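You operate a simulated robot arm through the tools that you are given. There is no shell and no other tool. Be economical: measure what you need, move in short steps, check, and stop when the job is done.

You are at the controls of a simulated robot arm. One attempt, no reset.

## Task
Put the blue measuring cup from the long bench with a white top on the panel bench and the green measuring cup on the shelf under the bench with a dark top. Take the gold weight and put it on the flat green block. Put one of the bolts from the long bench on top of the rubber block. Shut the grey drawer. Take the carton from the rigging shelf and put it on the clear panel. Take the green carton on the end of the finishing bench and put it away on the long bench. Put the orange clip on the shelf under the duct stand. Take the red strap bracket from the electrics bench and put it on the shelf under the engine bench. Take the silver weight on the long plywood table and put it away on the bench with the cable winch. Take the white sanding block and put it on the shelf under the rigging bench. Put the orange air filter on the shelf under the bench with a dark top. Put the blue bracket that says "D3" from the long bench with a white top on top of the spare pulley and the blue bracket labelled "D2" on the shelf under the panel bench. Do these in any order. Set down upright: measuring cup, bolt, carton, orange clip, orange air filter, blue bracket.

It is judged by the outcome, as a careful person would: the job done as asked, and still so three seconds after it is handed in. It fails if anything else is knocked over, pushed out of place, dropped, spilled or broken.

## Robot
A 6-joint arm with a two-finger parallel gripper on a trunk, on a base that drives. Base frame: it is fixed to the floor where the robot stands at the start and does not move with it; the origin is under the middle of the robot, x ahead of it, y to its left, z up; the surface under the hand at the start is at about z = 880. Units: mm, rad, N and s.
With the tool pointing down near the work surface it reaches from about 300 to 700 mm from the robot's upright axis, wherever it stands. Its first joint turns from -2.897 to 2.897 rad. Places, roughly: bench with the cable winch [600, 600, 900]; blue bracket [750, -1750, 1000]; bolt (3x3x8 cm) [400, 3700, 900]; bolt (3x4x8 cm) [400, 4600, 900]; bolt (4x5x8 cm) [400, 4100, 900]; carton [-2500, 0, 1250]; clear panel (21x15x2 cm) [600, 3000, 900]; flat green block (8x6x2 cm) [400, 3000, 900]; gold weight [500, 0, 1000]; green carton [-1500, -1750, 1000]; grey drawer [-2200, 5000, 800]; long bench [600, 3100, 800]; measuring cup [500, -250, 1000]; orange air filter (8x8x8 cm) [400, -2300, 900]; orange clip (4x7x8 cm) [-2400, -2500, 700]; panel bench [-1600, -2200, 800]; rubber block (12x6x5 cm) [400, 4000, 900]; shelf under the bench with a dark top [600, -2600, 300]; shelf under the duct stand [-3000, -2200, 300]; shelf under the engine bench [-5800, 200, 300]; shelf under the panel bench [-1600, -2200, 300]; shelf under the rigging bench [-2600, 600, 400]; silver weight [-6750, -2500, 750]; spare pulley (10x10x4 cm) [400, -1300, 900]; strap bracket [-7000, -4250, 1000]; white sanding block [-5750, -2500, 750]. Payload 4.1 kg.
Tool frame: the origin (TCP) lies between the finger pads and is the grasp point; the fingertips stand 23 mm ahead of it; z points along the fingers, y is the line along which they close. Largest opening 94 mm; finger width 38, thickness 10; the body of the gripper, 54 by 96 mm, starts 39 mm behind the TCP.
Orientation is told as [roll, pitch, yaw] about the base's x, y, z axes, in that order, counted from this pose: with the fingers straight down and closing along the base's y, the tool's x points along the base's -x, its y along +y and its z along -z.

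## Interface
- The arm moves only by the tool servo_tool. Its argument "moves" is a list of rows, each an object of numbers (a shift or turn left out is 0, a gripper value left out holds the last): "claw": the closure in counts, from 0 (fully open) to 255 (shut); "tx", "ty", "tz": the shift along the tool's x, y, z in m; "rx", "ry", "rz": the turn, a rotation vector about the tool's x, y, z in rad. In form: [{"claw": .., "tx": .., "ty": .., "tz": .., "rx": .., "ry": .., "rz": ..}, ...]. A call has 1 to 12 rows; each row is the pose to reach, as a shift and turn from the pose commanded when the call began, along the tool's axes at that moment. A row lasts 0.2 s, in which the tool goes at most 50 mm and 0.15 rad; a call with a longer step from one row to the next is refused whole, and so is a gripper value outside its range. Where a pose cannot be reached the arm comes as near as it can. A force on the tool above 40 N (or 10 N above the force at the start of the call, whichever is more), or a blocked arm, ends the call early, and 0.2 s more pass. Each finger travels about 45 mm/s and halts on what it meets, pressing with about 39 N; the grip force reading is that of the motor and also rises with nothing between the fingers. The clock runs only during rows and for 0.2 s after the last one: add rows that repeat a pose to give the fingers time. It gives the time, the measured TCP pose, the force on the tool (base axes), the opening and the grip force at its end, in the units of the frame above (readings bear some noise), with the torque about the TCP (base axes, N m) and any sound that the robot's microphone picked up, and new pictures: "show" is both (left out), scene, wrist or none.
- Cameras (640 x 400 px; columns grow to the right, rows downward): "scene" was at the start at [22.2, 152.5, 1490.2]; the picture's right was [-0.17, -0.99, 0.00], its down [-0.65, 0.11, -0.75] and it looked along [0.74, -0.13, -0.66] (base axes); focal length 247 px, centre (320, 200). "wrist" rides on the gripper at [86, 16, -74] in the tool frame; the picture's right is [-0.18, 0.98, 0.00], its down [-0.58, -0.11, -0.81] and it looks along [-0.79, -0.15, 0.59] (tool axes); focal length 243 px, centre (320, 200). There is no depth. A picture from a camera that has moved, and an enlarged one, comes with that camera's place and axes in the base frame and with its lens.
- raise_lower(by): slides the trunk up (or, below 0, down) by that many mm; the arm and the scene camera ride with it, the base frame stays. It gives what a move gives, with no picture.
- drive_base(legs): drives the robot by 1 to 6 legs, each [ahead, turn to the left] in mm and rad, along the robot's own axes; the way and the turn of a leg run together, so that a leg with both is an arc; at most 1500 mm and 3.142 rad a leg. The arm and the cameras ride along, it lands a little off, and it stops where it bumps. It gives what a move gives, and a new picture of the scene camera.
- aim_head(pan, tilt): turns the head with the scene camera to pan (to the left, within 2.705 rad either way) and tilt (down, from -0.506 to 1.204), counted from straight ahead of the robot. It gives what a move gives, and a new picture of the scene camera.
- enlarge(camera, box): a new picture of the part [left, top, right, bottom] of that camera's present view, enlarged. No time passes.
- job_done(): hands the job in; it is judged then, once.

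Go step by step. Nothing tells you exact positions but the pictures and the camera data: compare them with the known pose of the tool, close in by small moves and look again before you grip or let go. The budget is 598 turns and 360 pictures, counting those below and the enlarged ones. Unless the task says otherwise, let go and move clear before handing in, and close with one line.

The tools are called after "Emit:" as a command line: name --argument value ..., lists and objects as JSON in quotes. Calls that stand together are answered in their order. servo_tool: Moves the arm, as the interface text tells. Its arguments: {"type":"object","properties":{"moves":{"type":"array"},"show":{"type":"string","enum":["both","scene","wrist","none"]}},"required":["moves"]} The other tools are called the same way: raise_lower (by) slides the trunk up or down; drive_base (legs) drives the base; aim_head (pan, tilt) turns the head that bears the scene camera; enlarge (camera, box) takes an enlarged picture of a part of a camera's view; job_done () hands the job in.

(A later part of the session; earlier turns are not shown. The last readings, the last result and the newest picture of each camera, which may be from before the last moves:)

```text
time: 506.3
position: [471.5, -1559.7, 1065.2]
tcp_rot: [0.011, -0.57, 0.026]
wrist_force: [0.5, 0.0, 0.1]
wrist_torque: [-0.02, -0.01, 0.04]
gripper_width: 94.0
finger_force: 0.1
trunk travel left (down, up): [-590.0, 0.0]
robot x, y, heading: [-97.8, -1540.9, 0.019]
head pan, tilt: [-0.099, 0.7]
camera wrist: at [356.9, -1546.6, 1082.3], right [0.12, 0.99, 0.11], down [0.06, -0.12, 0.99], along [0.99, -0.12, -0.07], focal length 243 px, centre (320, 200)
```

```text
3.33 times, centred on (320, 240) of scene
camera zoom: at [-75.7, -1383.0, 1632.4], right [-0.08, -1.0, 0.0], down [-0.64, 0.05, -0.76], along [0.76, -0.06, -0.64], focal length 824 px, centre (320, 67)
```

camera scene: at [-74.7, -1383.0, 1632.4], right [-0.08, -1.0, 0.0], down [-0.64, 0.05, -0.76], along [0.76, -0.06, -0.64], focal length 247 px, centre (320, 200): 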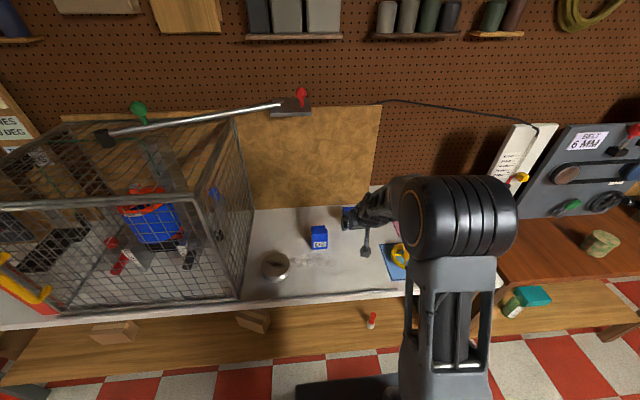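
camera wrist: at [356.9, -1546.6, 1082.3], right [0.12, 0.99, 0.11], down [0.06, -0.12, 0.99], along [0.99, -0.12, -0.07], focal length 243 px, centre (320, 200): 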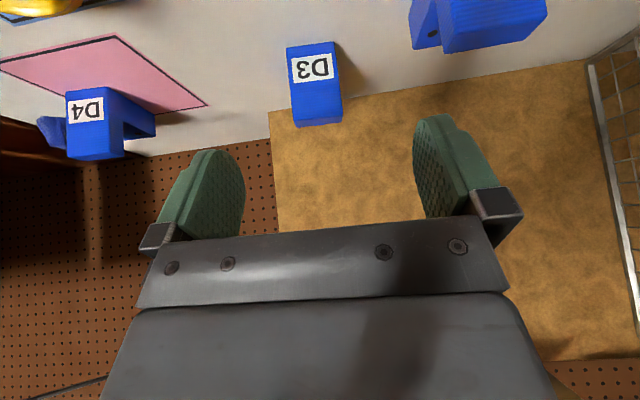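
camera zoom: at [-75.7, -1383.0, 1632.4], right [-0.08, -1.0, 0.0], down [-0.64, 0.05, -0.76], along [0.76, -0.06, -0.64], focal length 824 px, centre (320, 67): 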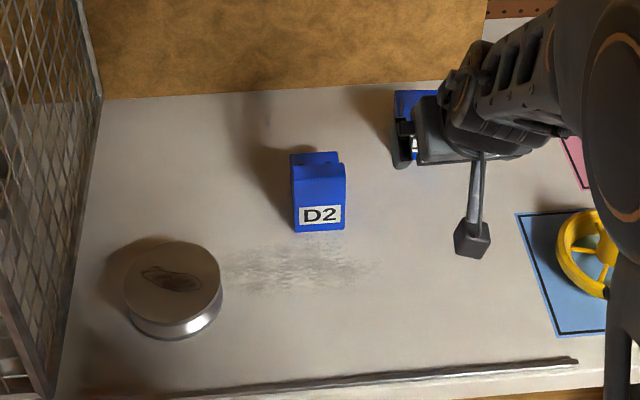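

Emit:
raise_lower --by -110

Emit:
enlarge --camera "wrist" --box '[40, 20, 600, 250]'

```text
time: 507.8
position: [470.3, -1559.1, 956.1]
tcp_rot: [0.012, -0.57, 0.024]
wrist_force: [-0.2, -0.1, 0.7]
wrist_torque: [-0.03, 0.0, 0.03]
gripper_width: 94.0
finger_force: 0.1
trunk travel left (down, up): [-480.0, 110.0]
robot x, y, heading: [-101.0, -1543.6, 0.016]
head pan, tilt: [-0.099, 0.7]
```

```text
1.14 times, centred on (320, 135) of wrist
camera zoom: at [356.7, -1546.6, 972.3], right [0.12, 0.99, 0.11], down [0.06, -0.12, 0.99], along [0.99, -0.12, -0.07], focal length 277 px, centre (320, 274)
```

zoom: 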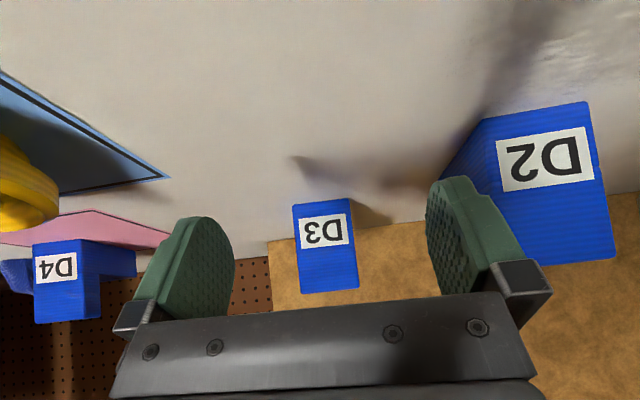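

The bracket is an upright plate ~55 wide and ~88 tall with a foot behind it. D3's front face is at x≈623, y≈-1569. I'll slide the open fingers around it at z≈947.

Emit:
servo_tool --moves '[{"tx": -0.027, "ty": -0.008, "tz": 0.0194}, {"tx": -0.054, "ty": -0.014, "tz": 0.039}, {"tx": -0.081, "ty": -0.014, "tz": 0.0583}, {"tx": -0.1, "ty": -0.014, "tz": 0.072}, {"tx": -0.1, "ty": -0.014, "tz": 0.072}]' --show "wrist"

```text
time: 509.0
position: [584.5, -1579.5, 940.3]
tcp_rot: [0.038, -0.58, 0.026]
wrist_force: [0.3, 1.6, -0.9]
wrist_torque: [-0.02, 0.01, 0.0]
gripper_width: 94.1
finger_force: 0.0
out of reach, approached as far as the arm can: row 2, 3, 4, 5
trunk travel left (down, up): [-480.0, 110.0]
robot x, y, heading: [-93.3, -1540.5, 0.012]
head pan, tilt: [-0.099, 0.7]
camera wrist: at [471.1, -1569.4, 955.5], right [0.11, 0.99, 0.13], down [0.05, -0.14, 0.99], along [0.99, -0.1, -0.06], focal length 243 px, centre (320, 200)
```

wrist: 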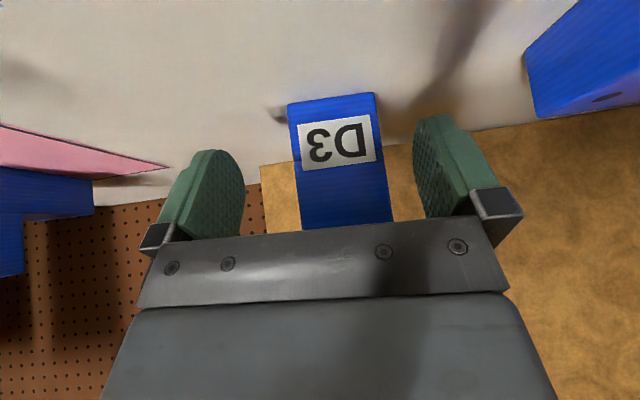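

The arm is at its limit, so I'll draw the hand back, drive 60 mm closer (the bench edge is at x≈340), and come in again.

Emit:
servo_tool --moves '[{"tx": 0.03, "ty": 0.008, "tz": -0.02}, {"tx": 0.06, "ty": 0.012, "tz": -0.04}, {"tx": 0.06, "ty": 0.012, "tz": -0.04}]' --show "none"

Emit:
drive_base --legs '[[55, 0]]'

```text
time: 509.8
position: [511.1, -1567.6, 944.4]
tcp_rot: [0.012, -0.568, 0.026]
wrist_force: [1.0, 0.4, 0.5]
wrist_torque: [-0.02, -0.05, 0.0]
gripper_width: 94.0
finger_force: 0.0
out of reach, approached as far as the arm can: row 1
trunk travel left (down, up): [-480.0, 110.0]
robot x, y, heading: [-99.9, -1540.8, 0.016]
head pan, tilt: [-0.099, 0.7]
```

```text
time: 510.7
position: [566.6, -1568.4, 941.9]
tcp_rot: [0.013, -0.568, 0.026]
wrist_force: [0.4, -1.3, -0.4]
wrist_torque: [0.03, -0.02, -0.01]
gripper_width: 93.9
finger_force: 0.0
trunk travel left (down, up): [-480.0, 110.0]
robot x, y, heading: [-41.7, -1543.6, 0.015]
head pan, tilt: [-0.099, 0.7]
camera scene: at [-19.9, -1382.1, 1522.4], right [-0.08, -1.0, 0.0], down [-0.64, 0.05, -0.76], along [0.76, -0.06, -0.64], focal length 247 px, centre (320, 200)
```

scene: 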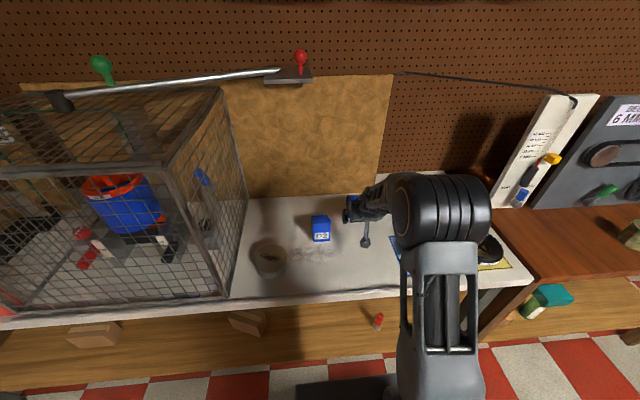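

Emit:
servo_tool --moves '[{"tx": -0.016, "ty": -0.001, "tz": 0.008}, {"tx": -0.032, "ty": -0.001, "tz": 0.016}, {"tx": -0.0465, "ty": -0.001, "tz": 0.0239}, {"tx": -0.0465, "ty": -0.001, "tz": 0.0239}]' --show "wrist"

```text
time: 511.7
position: [614.6, -1574.4, 944.4]
tcp_rot: [0.029, -0.574, 0.026]
wrist_force: [0.6, -0.7, 0.4]
wrist_torque: [-0.02, -0.01, 0.0]
gripper_width: 94.1
finger_force: 0.1
out of reach, approached as far as the arm can: row 2, 3, 4
trunk travel left (down, up): [-480.0, 110.0]
robot x, y, heading: [-43.7, -1543.3, 0.013]
head pan, tilt: [-0.099, 0.7]
camera wrist: at [500.5, -1563.8, 959.9], right [0.11, 0.99, 0.12], down [0.05, -0.13, 0.99], along [0.99, -0.1, -0.07], focal length 243 px, centre (320, 200)
```

wrist: 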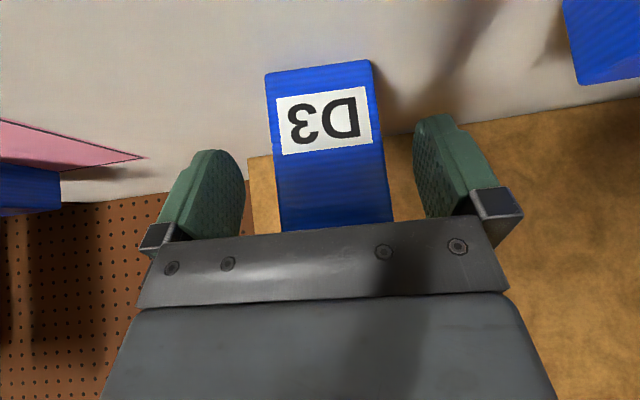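

Emit:
servo_tool --moves '[{"ty": 0.006, "claw": 120}, {"ty": 0.006, "claw": 255}, {"ty": 0.006}, {"ty": 0.006}, {"ty": 0.006}, {"ty": 0.006}]' --show "wrist"

```text
time: 513.1
position: [608.9, -1575.1, 942.9]
tcp_rot: [0.022, -0.581, 0.028]
wrist_force: [5.3, 2.4, 24.9]
wrist_torque: [-0.51, -0.55, 0.16]
gripper_width: 57.6
finger_force: 39.3
out of reach, approached as far as the arm can: row 1, 2, 3, 4, 5, 6
trunk travel left (down, up): [-480.0, 110.0]
robot x, y, heading: [-43.0, -1540.8, 0.014]
head pan, tilt: [-0.099, 0.7]
camera wrist: at [495.9, -1562.9, 958.6], right [0.11, 0.99, 0.12], down [0.05, -0.13, 0.99], along [0.99, -0.11, -0.06], focal length 243 px, centre (320, 200)
```

wrist: 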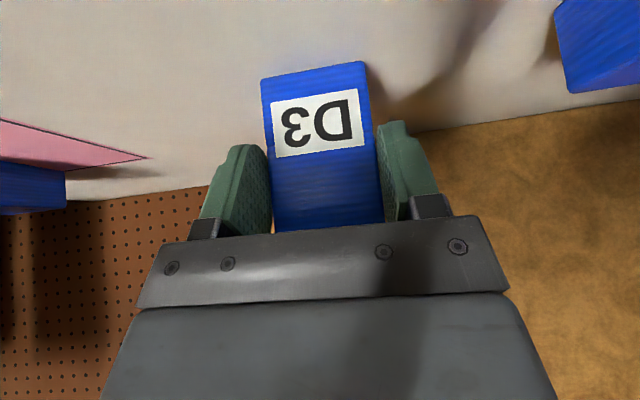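

Gripped. I'll lift with the trunk.

Emit:
raise_lower --by 110

Emit:
servo_tool --moves '[{"tx": 0.03, "tz": -0.02}, {"tx": 0.06, "tz": -0.04}, {"tx": 0.06, "tz": -0.04}]' --show "both"

```text
time: 514.5
position: [608.4, -1574.7, 1050.1]
tcp_rot: [0.026, -0.575, 0.026]
wrist_force: [0.5, 0.0, -1.2]
wrist_torque: [0.0, 0.02, 0.0]
gripper_width: 57.5
finger_force: 39.1
trunk travel left (down, up): [-590.0, 0.0]
robot x, y, heading: [-45.2, -1536.7, 0.011]
head pan, tilt: [-0.099, 0.7]
```

```text
time: 515.3
position: [536.9, -1577.8, 1049.4]
tcp_rot: [0.027, -0.574, 0.026]
wrist_force: [0.5, -0.2, -1.0]
wrist_torque: [0.01, 0.03, 0.01]
gripper_width: 57.4
finger_force: 39.4
trunk travel left (down, up): [-590.0, 0.0]
robot x, y, heading: [-41.0, -1536.9, 0.02]
head pan, tilt: [-0.099, 0.7]
camera scene: at [-20.1, -1382.1, 1632.4], right [-0.08, -1.0, 0.0], down [-0.64, 0.05, -0.76], along [0.76, -0.06, -0.64], focal length 247 px, centre (320, 200)
camera wrist: at [423.3, -1566.8, 1066.3], right [0.12, 0.99, 0.12], down [0.06, -0.13, 0.99], along [0.99, -0.11, -0.07], focal length 243 px, centre (320, 200)
```

scene: 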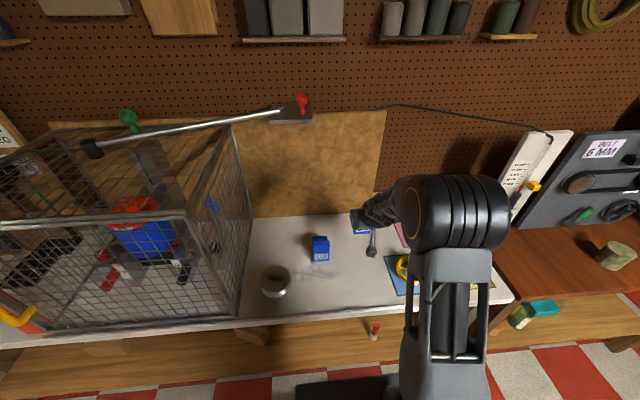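
wrist: 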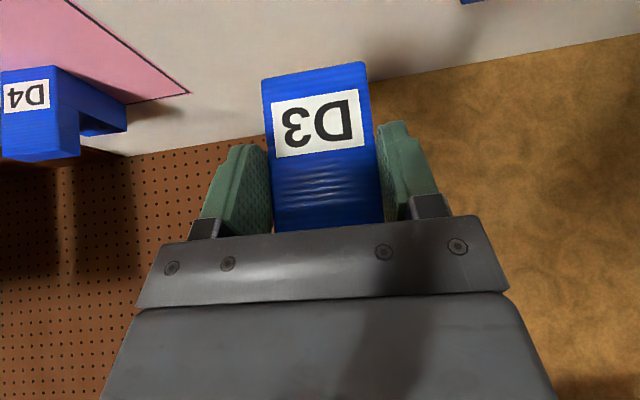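

D3 is held. The gray spare pulley is at about (445, -1271). I'll back off, shift sideways and approach it squarely.

Emit:
drive_base --legs '[[-350, 0], [0, 1.551], [300, 0], [0, -1.571]]'

Emit:
aim_head --pan -0.05 --tilt 0.7

```text
time: 526.9
position: [175.2, -1261.2, 1050.2]
tcp_rot: [0.026, -0.574, 0.055]
wrist_force: [0.2, 0.5, -1.7]
wrist_torque: [0.01, 0.04, -0.01]
gripper_width: 57.6
finger_force: 39.0
trunk travel left (down, up): [-590.0, 0.0]
robot x, y, heading: [-404.7, -1242.3, 0.046]
head pan, tilt: [-0.099, 0.7]
camera scene: at [-387.7, -1083.2, 1632.4], right [-0.05, -1.0, 0.0], down [-0.64, 0.03, -0.76], along [0.76, -0.04, -0.64], focal length 247 px, centre (320, 200)
```

scene: 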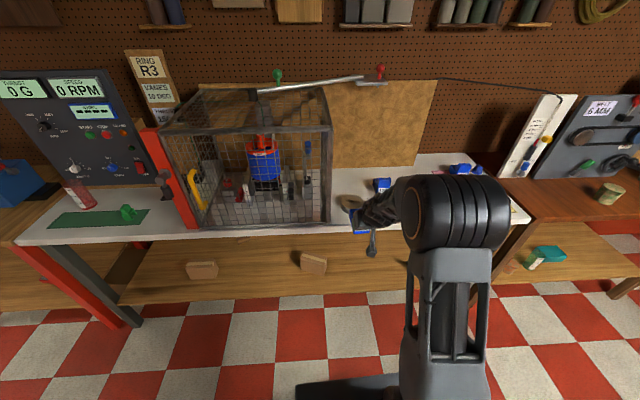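

```text
time: 527.6
position: [175.7, -1262.4, 1050.4]
tcp_rot: [0.027, -0.573, 0.055]
wrist_force: [-0.3, -0.3, -0.6]
wrist_torque: [0.02, 0.05, 0.04]
gripper_width: 57.8
finger_force: 38.8
trunk travel left (down, up): [-590.0, 0.0]
robot x, y, heading: [-400.9, -1239.9, 0.047]
head pan, tilt: [-0.051, 0.7]
camera scene: at [-387.6, -1079.0, 1632.4], right [-0.01, -1.0, 0.0], down [-0.64, 0.0, -0.76], along [0.76, 0.0, -0.64], focal length 247 px, centre (320, 200)
```

scene: 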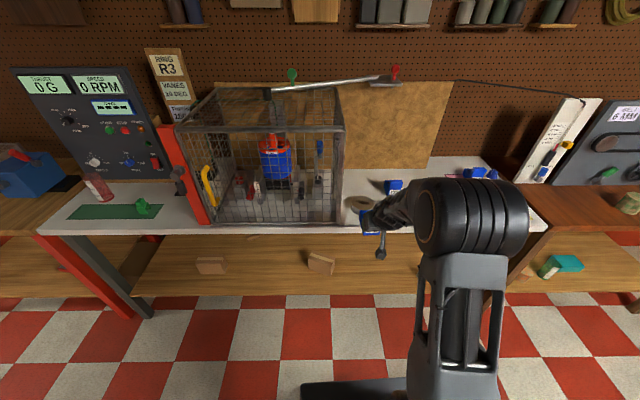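

Emit:
drive_base --legs '[[0, -0.03], [190, 0]]'

Emit:
servo_tool --moves '[{"tz": 0}]' --show "wrist"

```text
time: 529.5
position: [367.0, -1276.3, 1050.1]
tcp_rot: [0.027, -0.573, 0.028]
wrist_force: [0.9, -0.5, -0.2]
wrist_torque: [0.01, 0.06, 0.0]
gripper_width: 57.4
finger_force: 39.3
trunk travel left (down, up): [-590.0, 0.0]
robot x, y, heading: [-212.8, -1238.0, 0.02]
head pan, tilt: [-0.051, 0.7]
camera scene: at [-190.4, -1076.4, 1632.4], right [-0.03, -1.0, 0.0], down [-0.64, 0.02, -0.76], along [0.76, -0.03, -0.64], focal length 247 px, centre (320, 200)
```

scene: 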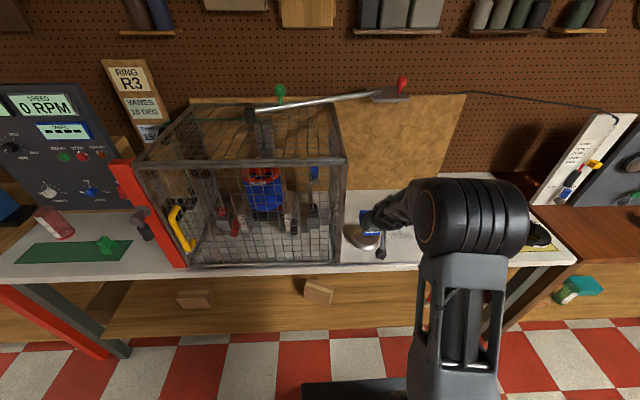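

```text
time: 529.9
position: [366.6, -1275.1, 1049.1]
tcp_rot: [0.027, -0.574, 0.026]
wrist_force: [-0.5, 0.0, -0.6]
wrist_torque: [0.02, 0.04, -0.02]
gripper_width: 57.3
finger_force: 38.9
trunk travel left (down, up): [-590.0, 0.0]
robot x, y, heading: [-212.4, -1238.1, 0.014]
head pan, tilt: [-0.051, 0.7]
camera wrist: at [252.3, -1264.6, 1066.2], right [0.11, 0.99, 0.12], down [0.06, -0.13, 0.99], along [0.99, -0.11, -0.07], focal length 243 px, centre (320, 200)
```

wrist: 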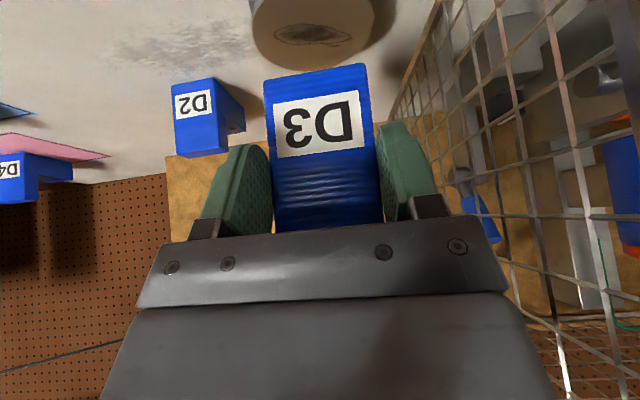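

The pulley centre is at (432, -1272), directly ahead. I'll move the bracket over it and lower until contact.

Emit:
servo_tool --moves '[{"tx": -0.025, "ty": 0.002, "tz": 0.016}, {"tx": -0.0089, "ty": 0.002, "tz": 0.0412}, {"tx": 0.0, "ty": 0.002, "tz": 0.055}, {"tx": 0.0, "ty": 0.002, "tz": 0.055}]' --show "both"

```text
time: 530.9
position: [396.0, -1272.3, 1004.2]
tcp_rot: [0.024, -0.574, 0.027]
wrist_force: [0.5, -0.3, -0.5]
wrist_torque: [-0.01, 0.04, -0.01]
gripper_width: 57.3
finger_force: 38.7
trunk travel left (down, up): [-590.0, 0.0]
robot x, y, heading: [-211.9, -1238.1, 0.016]
head pan, tilt: [-0.051, 0.7]
camera scene: at [-191.2, -1076.4, 1632.4], right [-0.03, -1.0, 0.0], down [-0.64, 0.02, -0.76], along [0.76, -0.03, -0.64], focal length 247 px, centre (320, 200)
camera wrist: at [282.2, -1260.7, 1019.7], right [0.11, 0.99, 0.12], down [0.06, -0.13, 0.99], along [0.99, -0.11, -0.07], focal length 243 px, centre (320, 200)
```

scene: 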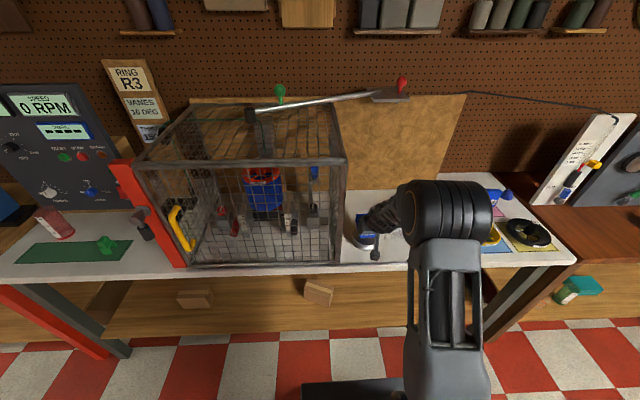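
wrist: 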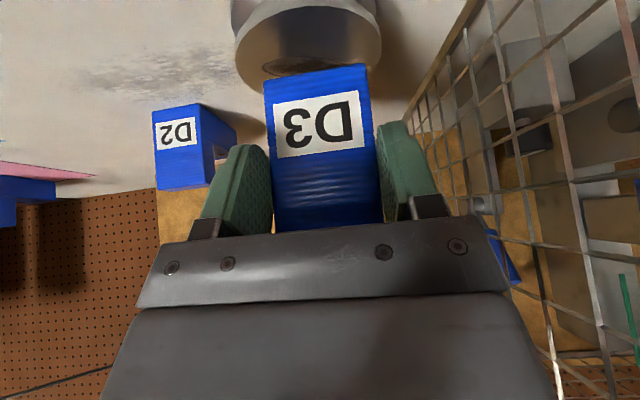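

Emit:
servo_tool --moves '[{"tx": 0.0054, "tz": 0.0084}, {"tx": 0.0076, "tz": 0.0118}, {"tx": 0.0098, "tz": 0.0151}, {"tx": 0.012, "tz": 0.0185}, {"tx": 0.0141, "tz": 0.0218}, {"tx": 0.0163, "tz": 0.0252}, {"tx": 0.0185, "tz": 0.0286}, {"tx": 0.0206, "tz": 0.0319}]' --show "wrist"

```text
time: 532.6
position: [399.3, -1271.2, 974.3]
tcp_rot: [0.018, -0.59, 0.028]
wrist_force: [1.8, 1.0, 13.6]
wrist_torque: [-0.38, -0.23, 0.04]
gripper_width: 57.4
finger_force: 38.7
trunk travel left (down, up): [-590.0, 0.0]
robot x, y, heading: [-215.1, -1239.5, 0.023]
head pan, tilt: [-0.051, 0.7]
stopped in row 8: the force on the tool passed its limit at 48 N (the readings are from after the stop); the commanded pose is now the measured one
camera wrist: at [284.9, -1259.8, 988.1], right [0.11, 0.99, 0.12], down [0.04, -0.12, 0.99], along [0.99, -0.11, -0.05], focal length 243 px, centre (320, 200)
```

wrist: 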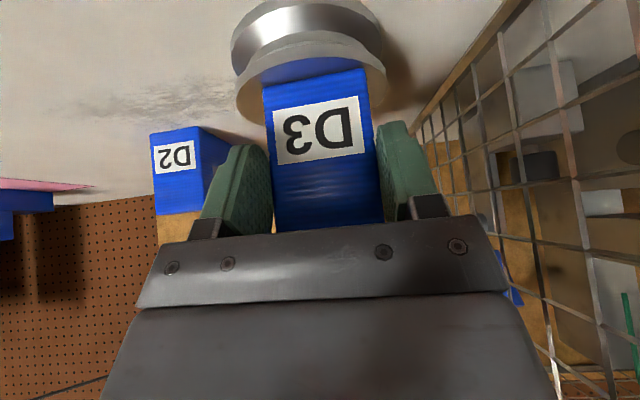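

Emit:
servo_tool --moves '[{"claw": 90, "tx": -0.001, "tz": -0.0015}, {"claw": 60, "tx": -0.001, "tz": -0.0015}, {"claw": 30, "tx": -0.001, "tz": -0.0015}, {"claw": 30, "tx": -0.001, "tz": -0.0015}, {"tx": 0.02, "tz": -0.015}, {"tx": 0.05, "tz": -0.035}, {"tx": 0.075, "tz": -0.06}]' --show "wrist"

```text
time: 534.2
position: [302.5, -1276.0, 979.2]
tcp_rot: [0.024, -0.584, 0.029]
wrist_force: [-0.4, 0.0, 0.1]
wrist_torque: [-0.02, 0.01, 0.0]
gripper_width: 82.9
finger_force: 0.1
trunk travel left (down, up): [-590.0, 0.0]
robot x, y, heading: [-216.1, -1236.0, 0.021]
head pan, tilt: [-0.051, 0.7]
camera wrist: at [187.9, -1264.4, 995.2], right [0.11, 0.99, 0.12], down [0.05, -0.13, 0.99], along [0.99, -0.11, -0.06], focal length 243 px, centre (320, 200)
```

wrist: 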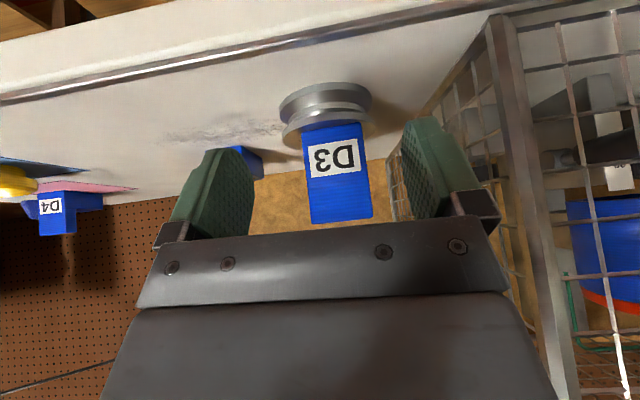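

D3 stands on the pulley. Next D2 at about (523, -1430): I'll shift the base right and approach.

Emit:
drive_base --legs '[[-150, 0], [0, -1.0], [175, 0], [0, 0.97], [170, 0]]'

Emit:
servo_tool --moves '[{"tz": 0, "claw": 0}, {"tz": 0}]' --show "wrist"

```text
time: 542.8
position: [418.0, -1446.3, 979.1]
tcp_rot: [0.023, -0.583, -0.008]
wrist_force: [1.2, 0.2, -0.8]
wrist_torque: [0.0, -0.01, 0.0]
gripper_width: 82.8
finger_force: 0.1
trunk travel left (down, up): [-590.0, 0.0]
robot x, y, heading: [-101.1, -1390.3, -0.016]
head pan, tilt: [-0.051, 0.7]
camera scene: at [-68.7, -1229.1, 1632.4], right [-0.07, -1.0, 0.0], down [-0.64, 0.05, -0.76], along [0.76, -0.05, -0.64], focal length 247 px, centre (320, 200)
```

scene: 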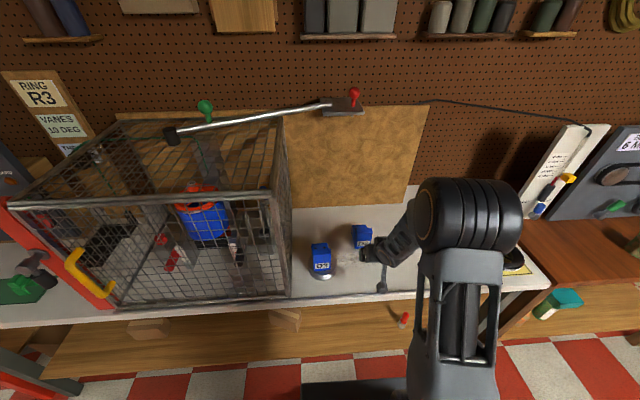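

```text
time: 543.4
position: [416.3, -1445.7, 980.0]
tcp_rot: [0.021, -0.583, -0.009]
wrist_force: [-0.2, -1.0, -0.2]
wrist_torque: [-0.03, 0.02, -0.01]
gripper_width: 94.2
finger_force: 0.0
trunk travel left (down, up): [-590.0, 0.0]
robot x, y, heading: [-98.8, -1392.9, -0.019]
head pan, tilt: [-0.051, 0.7]
camera wrist: at [303.4, -1431.0, 995.1], right [0.15, 0.98, 0.12], down [0.04, -0.13, 0.99], along [0.99, -0.14, -0.06], focal length 243 px, centre (320, 200)
```

wrist: 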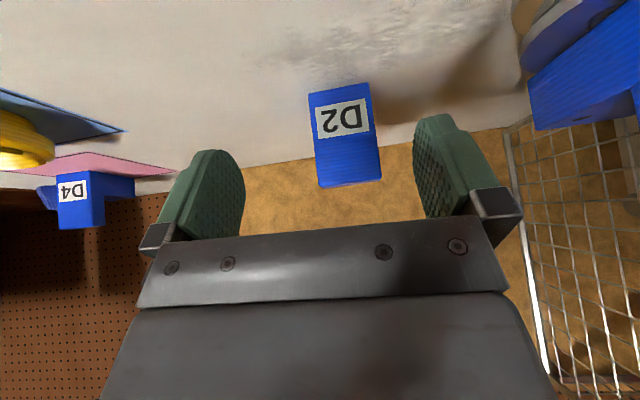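

Emit:
servo_tool --moves '[{"ty": 0.015, "tx": 0.008, "tz": 0.012, "rx": 0.018, "rz": -0.012}, {"tx": 0.0165, "ty": 0.015, "tz": 0.025, "rx": 0.018, "rz": -0.012}, {"tx": -0.016, "ty": 0.015, "tz": 0.0465, "rx": 0.018, "rz": -0.012}, {"tx": -0.049, "ty": 0.015, "tz": 0.068, "rx": 0.018, "rz": -0.012}, {"tx": -0.0812, "ty": 0.015, "tz": 0.0894, "rx": 0.018, "rz": -0.012}, {"tx": -0.0812, "ty": 0.015, "tz": 0.0894, "rx": 0.018, "rz": -0.012}]' --show "wrist"

```text
time: 544.8
position: [534.5, -1431.5, 952.6]
tcp_rot: [0.007, -0.584, -0.009]
wrist_force: [-0.9, -0.2, -0.4]
wrist_torque: [0.03, 0.01, 0.02]
gripper_width: 94.2
finger_force: 0.0
out of reach, approached as far as the arm can: row 5
trunk travel left (down, up): [-590.0, 0.0]
robot x, y, heading: [-97.4, -1390.7, -0.017]
head pan, tilt: [-0.051, 0.7]
camera wrist: at [421.5, -1415.3, 966.8], right [0.16, 0.98, 0.11], down [0.04, -0.11, 0.99], along [0.99, -0.15, -0.06], focal length 243 px, centre (320, 200)
```

wrist: 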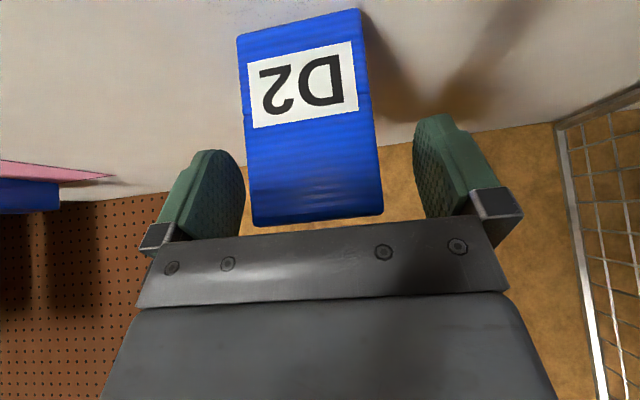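

Emit:
servo_tool --moves '[{"claw": 150}, {"claw": 255}, {"claw": 255}, {"claw": 255}, {"claw": 255}]' --show "none"

Emit:
servo_tool --moves '[{"tx": -0.016, "tz": -0.025}, {"tx": -0.032, "tz": -0.05}, {"tx": -0.032, "tz": -0.05}]' --show "wrist"

```text
time: 546.0
position: [535.1, -1432.4, 951.5]
tcp_rot: [-0.003, -0.584, 0.005]
wrist_force: [0.3, 0.2, 0.0]
wrist_torque: [0.04, -0.03, -0.02]
gripper_width: 57.7
finger_force: 39.4
trunk travel left (down, up): [-590.0, 0.0]
robot x, y, heading: [-97.4, -1393.2, -0.019]
head pan, tilt: [-0.051, 0.7]
```

```text
time: 546.8
position: [532.8, -1430.9, 1010.9]
tcp_rot: [-0.004, -0.584, 0.006]
wrist_force: [0.2, 0.5, -0.7]
wrist_torque: [0.02, 0.05, -0.01]
gripper_width: 57.6
finger_force: 39.2
trunk travel left (down, up): [-590.0, 0.0]
robot x, y, heading: [-99.2, -1389.0, -0.023]
head pan, tilt: [-0.051, 0.7]
camera wrist: at [419.7, -1414.6, 1027.0], right [0.15, 0.98, 0.1], down [0.04, -0.11, 0.99], along [0.99, -0.14, -0.06], focal length 243 px, centre (320, 200)
```

wrist: 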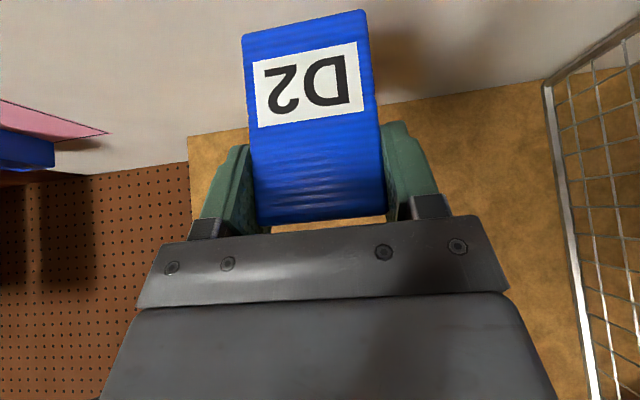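

D2 is held. I'll back away, drive to the east end of the panel bench and look under it.

Emit:
drive_base --legs '[[-300, 0], [0, -1.528], [850, 0], [0, -1.594]]'

Emit:
raise_lower --by -400

Emit:
raise_lower --by -190

Emit:
aim_head --pan 0.1 --tilt 0.5

```text
time: 560.6
position: [-1000.6, -2226.0, 1011.8]
tcp_rot: [-0.002, -0.584, -3.11]
wrist_force: [0.6, 0.3, -1.7]
wrist_torque: [0.03, 0.01, -0.02]
gripper_width: 57.5
finger_force: 38.5
trunk travel left (down, up): [-590.0, 0.0]
robot x, y, heading: [-369.1, -2250.8, -3.136]
head pan, tilt: [-0.051, 0.7]
camera scene: at [-394.2, -2411.5, 1632.4], right [0.04, 1.0, 0.0], down [0.64, -0.03, -0.76], along [-0.76, 0.03, -0.64], focal length 247 px, centre (320, 200)
```

scene: 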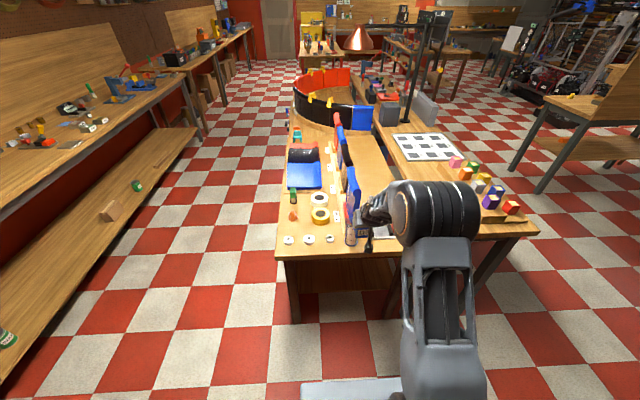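

```text
time: 564.5
position: [-1000.6, -2226.7, 613.0]
tcp_rot: [-0.003, -0.584, -3.11]
wrist_force: [-0.9, -0.3, -0.6]
wrist_torque: [0.01, -0.01, -0.02]
gripper_width: 57.7
finger_force: 39.3
trunk travel left (down, up): [-190.0, 400.0]
robot x, y, heading: [-369.6, -2246.9, -3.138]
head pan, tilt: [-0.051, 0.7]
```

```text
time: 566.5
position: [-1001.3, -2225.3, 421.4]
tcp_rot: [-0.004, -0.585, -3.11]
wrist_force: [-0.4, 0.2, -1.3]
wrist_torque: [0.03, -0.01, -0.02]
gripper_width: 57.7
finger_force: 38.9
trunk travel left (down, up): [0.0, 590.0]
robot x, y, heading: [-369.1, -2251.4, -3.138]
head pan, tilt: [-0.051, 0.7]
```

```text
time: 567.3
position: [-1000.6, -2226.3, 422.4]
tcp_rot: [-0.004, -0.585, -3.109]
wrist_force: [-0.8, 0.0, -1.7]
wrist_torque: [-0.01, -0.02, 0.03]
gripper_width: 57.8
finger_force: 38.5
trunk travel left (down, up): [0.0, 590.0]
robot x, y, heading: [-369.5, -2252.4, -3.135]
head pan, tilt: [0.099, 0.499]
camera scene: at [-399.8, -2425.0, 1060.0], right [-0.1, 0.99, 0.0], down [0.48, 0.05, -0.88], along [-0.87, -0.09, -0.48], focal length 247 px, centre (320, 200)
```

scene: 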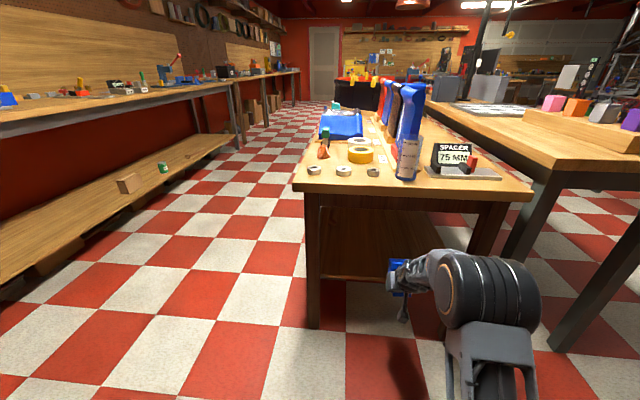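

The shelf under the panel bench is empty here, at z≈320 with its edge near x=-1115. I'll drive in 200 mm and lower the bracket.

Emit:
drive_base --legs '[[200, 0]]'

Emit:
servo_tool --moves '[{"tx": 0.0083, "tz": 0.0125}, {"tx": 0.011, "tz": 0.0167}, {"tx": 0.0138, "tz": 0.0209}, {"tx": 0.0165, "tz": 0.025}, {"tx": 0.0193, "tz": 0.0292}, {"tx": 0.022, "tz": 0.0334}, {"tx": 0.0248, "tz": 0.0376}, {"tx": 0.0275, "tz": 0.0418}, {"tx": 0.0303, "tz": 0.0459}, {"tx": 0.033, "tz": 0.0501}, {"tx": 0.0358, "tz": 0.0543}, {"tx": 0.0385, "tz": 0.0585}]' --show "wrist"

```text
time: 568.8
position: [-1195.7, -2227.3, 422.2]
tcp_rot: [-0.004, -0.584, -3.112]
wrist_force: [0.1, 0.4, -1.2]
wrist_torque: [-0.02, -0.03, -0.01]
gripper_width: 57.5
finger_force: 39.1
trunk travel left (down, up): [0.0, 590.0]
robot x, y, heading: [-560.9, -2249.7, -3.133]
head pan, tilt: [0.099, 0.499]
camera scene: at [-595.0, -2426.0, 1060.1], right [-0.1, 0.99, 0.0], down [0.48, 0.05, -0.88], along [-0.87, -0.09, -0.48], focal length 247 px, centre (320, 200)
```

scene: 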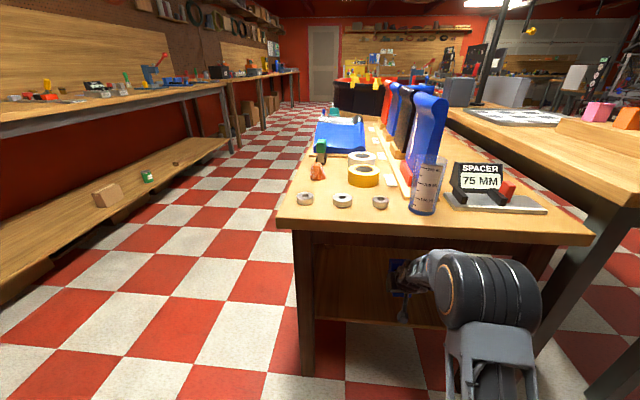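

```text
time: 571.4
position: [-1196.1, -2226.3, 351.7]
tcp_rot: [-0.004, -0.586, -3.109]
wrist_force: [0.5, 0.3, -0.8]
wrist_torque: [-0.03, -0.01, -0.01]
gripper_width: 57.7
finger_force: 39.0
trunk travel left (down, up): [0.0, 590.0]
robot x, y, heading: [-563.2, -2249.9, -3.14]
head pan, tilt: [0.099, 0.499]
camera wrist: at [-1082.6, -2238.7, 366.7], right [-0.12, -0.99, 0.1], down [-0.04, 0.1, 0.99], along [-0.99, 0.12, -0.06], focal length 243 px, centre (320, 200)
```

wrist: 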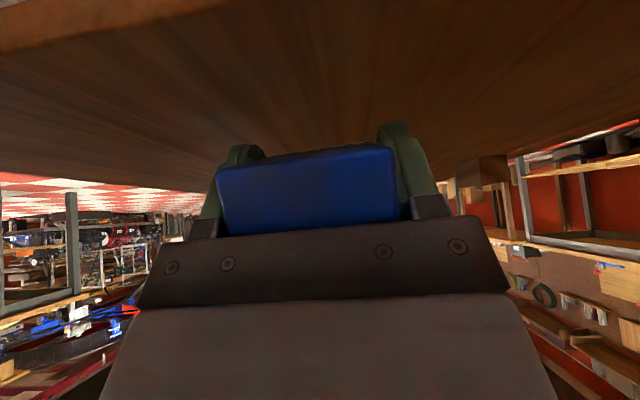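

The bracket seems to have turned in the grip. I'll look closely.

Emit:
enlarge --camera "wrist" --box '[160, 100, 480, 300]'

Emit:
enlarge --camera "scene" --box '[280, 220, 480, 345]'

```text
2.00 times, centred on (320, 200) of wrist
camera zoom: at [-1082.6, -2238.7, 366.7], right [-0.12, -0.99, 0.1], down [-0.04, 0.1, 0.99], along [-0.99, 0.12, -0.06], focal length 485 px, centre (320, 200)
```

zoom: 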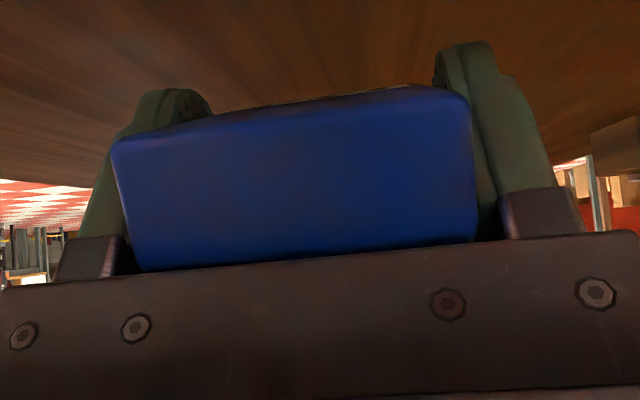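

```text
3.20 times, centred on (380, 282) of scene
camera zoom: at [-595.0, -2426.0, 1060.1], right [-0.1, 0.99, 0.0], down [0.48, 0.05, -0.88], along [-0.87, -0.09, -0.48], focal length 791 px, centre (128, -64)
```

zoom: 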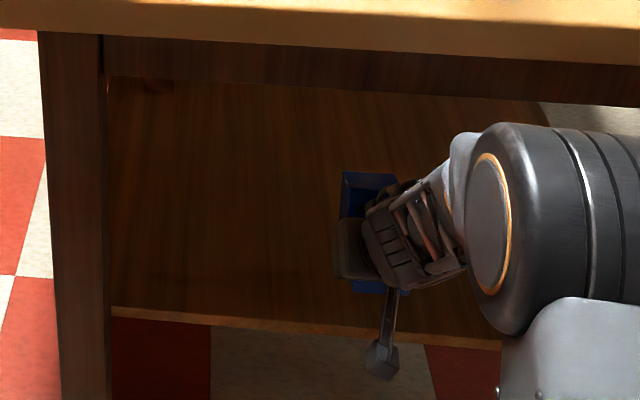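

The bracket has pivoted about 90° in the grip, with its base now pointing away. I can right it without letting go: turn the tool half a turn about its own axis and tilt a bit more. First I'll lift and back out.

Emit:
servo_tool --moves '[{"tx": -0.016, "tz": -0.025}, {"tx": -0.033, "tz": -0.05}, {"tx": -0.05, "tz": -0.075}]' --show "none"

Emit:
drive_base --legs '[[-230, 0]]'

Emit:
raise_lower --by 350

Emit:
servo_tool --moves '[{"rz": 0.14}, {"rz": 0.28}, {"rz": 0.42}, {"rz": 0.56}, {"rz": 0.7}, {"rz": 0.84}, {"rz": 0.98}, {"rz": 1.12}, {"rz": 1.26}, {"rz": 1.4}, {"rz": 1.5}, {"rz": 1.5}]' --show "wrist"

```text
time: 572.2
position: [-1196.1, -2225.2, 441.6]
tcp_rot: [0.006, -0.587, -3.109]
wrist_force: [0.0, -0.7, -1.0]
wrist_torque: [-0.01, 0.01, 0.04]
gripper_width: 57.6
finger_force: 38.8
trunk travel left (down, up): [0.0, 590.0]
robot x, y, heading: [-563.8, -2249.8, -3.136]
head pan, tilt: [0.099, 0.499]
```

```text
time: 574.0
position: [-970.7, -2225.6, 442.8]
tcp_rot: [0.006, -0.589, -3.108]
wrist_force: [0.0, -0.6, -1.2]
wrist_torque: [0.02, -0.03, -0.02]
gripper_width: 57.5
finger_force: 38.8
trunk travel left (down, up): [0.0, 590.0]
robot x, y, heading: [-338.4, -2246.2, -3.129]
head pan, tilt: [0.099, 0.499]
camera scene: at [-368.7, -2424.8, 1060.1], right [-0.11, 0.99, 0.0], down [0.48, 0.05, -0.88], along [-0.87, -0.09, -0.48], focal length 247 px, centre (320, 200)
```

scene: 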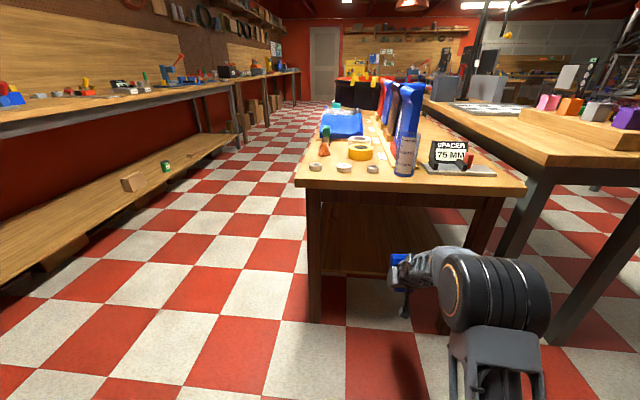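

```text
time: 577.4
position: [-971.0, -2225.5, 792.5]
tcp_rot: [0.005, -0.59, -3.109]
wrist_force: [-0.8, -1.2, -0.9]
wrist_torque: [-0.01, -0.04, -0.03]
gripper_width: 57.7
finger_force: 38.8
trunk travel left (down, up): [-350.0, 240.0]
robot x, y, heading: [-338.0, -2256.0, -3.134]
head pan, tilt: [0.099, 0.499]
```

```text
time: 580.0
position: [-920.0, -2222.0, 755.3]
tcp_rot: [0.598, -0.034, 1.665]
wrist_force: [1.1, 0.2, -0.8]
wrist_torque: [-0.03, 0.01, 0.02]
gripper_width: 57.8
finger_force: 38.8
out of reach, approached as far as the arm can: row 2, 3, 4, 5, 6, 7, 8, 9, 10, 11, 12
trunk travel left (down, up): [-350.0, 240.0]
robot x, y, heading: [-338.9, -2246.9, -3.137]
head pan, tilt: [0.099, 0.499]
camera wrist: at [-883.1, -2307.2, 823.3], right [-0.82, 0.09, 0.56], down [0.49, 0.61, 0.63], along [-0.29, 0.79, -0.54], focal length 243 px, centre (320, 200)
```

wrist: 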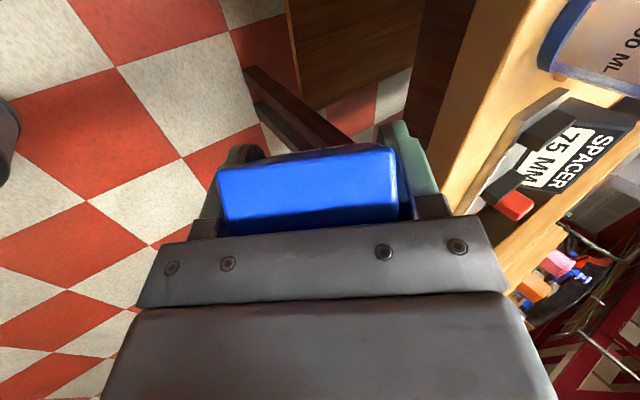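

Emit:
servo_tool --moves '[{"rz": 0.14}, {"rz": 0.28}, {"rz": 0.42}, {"rz": 0.56}, {"rz": 0.7}, {"rz": 0.84}, {"rz": 0.98}, {"rz": 1.12}, {"rz": 1.26}, {"rz": 1.4}, {"rz": 1.54}, {"rz": 1.6}]' --show "wrist"

```text
time: 582.6
position: [-918.6, -2232.3, 749.8]
tcp_rot: [0.083, 0.567, 0.154]
wrist_force: [0.3, 0.1, -1.1]
wrist_torque: [-0.03, 0.02, 0.01]
gripper_width: 57.6
finger_force: 39.1
out of reach, approached as far as the arm can: row 1, 2, 3, 4, 5, 6, 7, 8, 9, 10, 11, 12
trunk travel left (down, up): [-350.0, 240.0]
robot x, y, heading: [-338.3, -2252.1, -3.135]
head pan, tilt: [0.099, 0.499]
camera wrist: at [-951.8, -2227.1, 860.2], right [0.05, 1.0, -0.03], down [0.93, -0.03, 0.36], along [0.36, -0.04, -0.93], focal length 243 px, centre (320, 200)
```

wrist: 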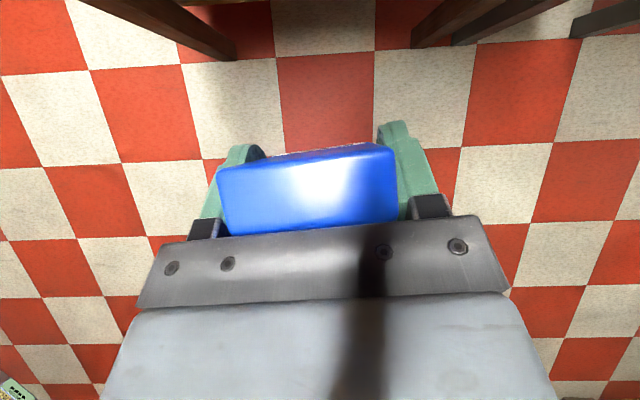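

Now the tool is flipped. I'll straighten it and tilt to 0.985 so the bracket hangs upright.

Emit:
servo_tool --moves '[{"ry": 0.1, "rz": 0.03}, {"ry": 0.2, "rz": 0.06}, {"ry": 0.31, "rz": 0.1}, {"ry": 0.418, "rz": 0.13}, {"ry": 0.418, "rz": 0.13}, {"ry": 0.418, "rz": 0.13}]' --show "both"

```text
time: 584.0
position: [-926.3, -2266.2, 757.4]
tcp_rot: [0.075, 0.973, 0.043]
wrist_force: [-0.1, -0.1, -1.1]
wrist_torque: [0.02, 0.05, 0.01]
gripper_width: 57.7
finger_force: 39.2
out of reach, approached as far as the arm can: row 1, 2, 3, 4, 5, 6
trunk travel left (down, up): [-350.0, 240.0]
robot x, y, heading: [-339.7, -2249.1, -3.135]
head pan, tilt: [0.099, 0.499]
camera scene: at [-368.7, -2424.7, 1410.1], right [-0.11, 0.99, 0.0], down [0.48, 0.05, -0.88], along [-0.87, -0.09, -0.48], focal length 247 px, centre (320, 200)
camera wrist: at [-913.1, -2254.2, 872.5], right [0.12, 0.99, -0.11], down [0.99, -0.13, -0.03], along [-0.05, -0.11, -0.99], focal length 243 px, centre (320, 200)
```

scene: 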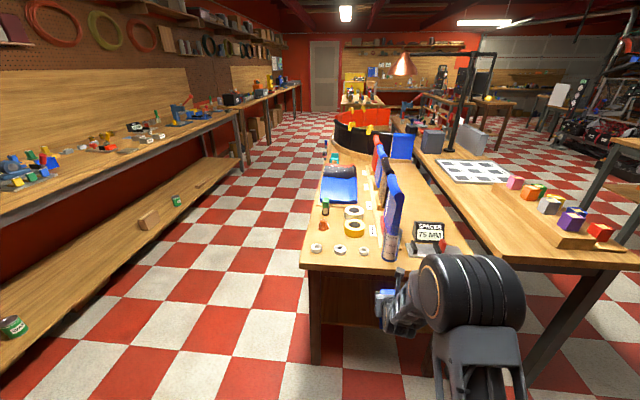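
wrist: 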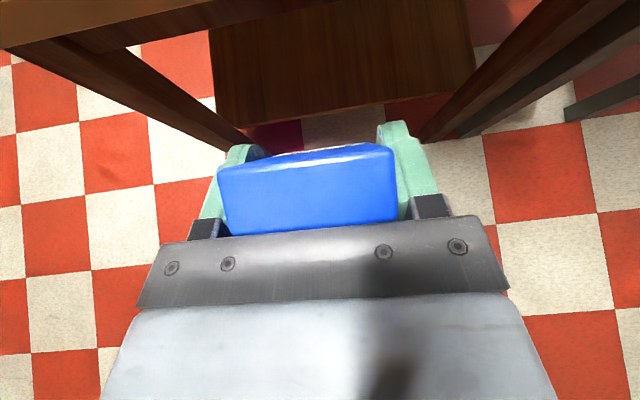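

Emit:
enlarge --camera "wrist" --box '[190, 100, 450, 260]'

```text
2.46 times, centred on (320, 180) of wrist
camera zoom: at [-913.1, -2254.2, 872.5], right [0.12, 0.99, -0.11], down [0.99, -0.13, -0.03], along [-0.05, -0.11, -0.99], focal length 597 px, centre (320, 249)
```

zoom: 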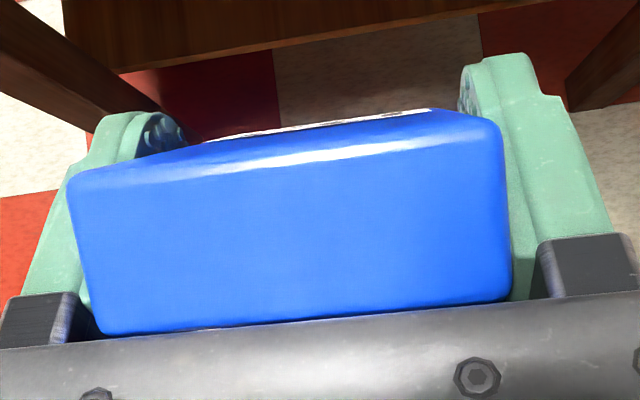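

The bracket's base leans forward by about 0.28 rad, so I'll reduce the tilt to about 0.7.

Emit:
servo_tool --moves '[{"rx": 0.02, "ry": -0.13, "rz": 0.012}, {"rx": 0.04, "ry": -0.27, "rz": 0.024}, {"rx": 0.04, "ry": -0.27, "rz": 0.024}, {"rx": 0.04, "ry": -0.27, "rz": 0.024}]' --show "wrist"

Emit:
enlarge --camera "scene" --box '[340, 240, 500, 340]'

```text
time: 585.0
position: [-927.1, -2264.6, 758.7]
tcp_rot: [-0.003, 0.706, -0.008]
wrist_force: [0.2, 0.4, -0.3]
wrist_torque: [0.02, 0.0, -0.03]
gripper_width: 57.7
finger_force: 39.2
trunk travel left (down, up): [-350.0, 240.0]
robot x, y, heading: [-341.2, -2250.4, -3.135]
head pan, tilt: [0.099, 0.499]
camera wrist: at [-945.0, -2248.1, 871.5], right [0.15, 0.98, -0.12], down [0.96, -0.11, 0.24], along [0.22, -0.15, -0.96], focal length 243 px, centre (320, 200)
```

wrist: 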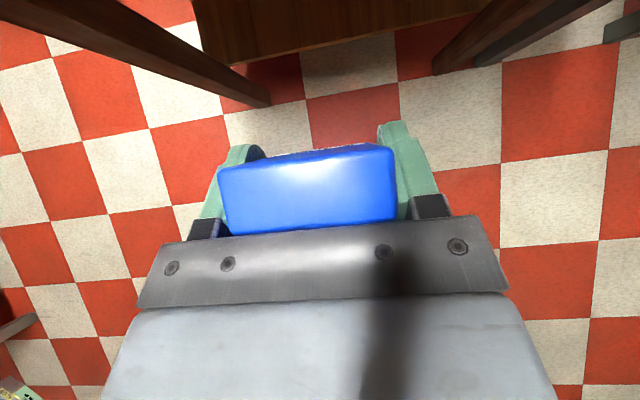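

```text
4.00 times, centred on (420, 290) of scene
camera zoom: at [-368.7, -2424.8, 1410.1], right [-0.11, 0.99, 0.0], down [0.48, 0.05, -0.88], along [-0.87, -0.09, -0.48], focal length 989 px, centre (-80, -160)
```

zoom: 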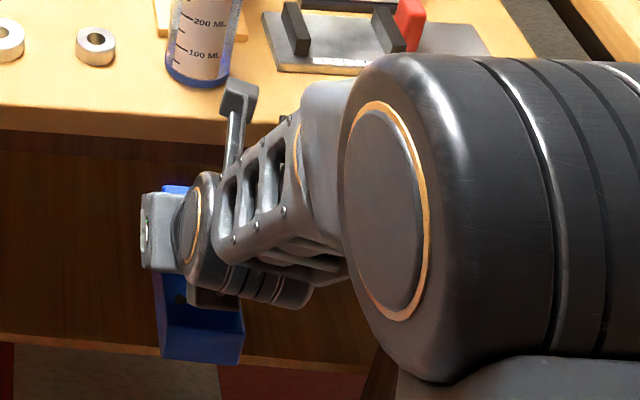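

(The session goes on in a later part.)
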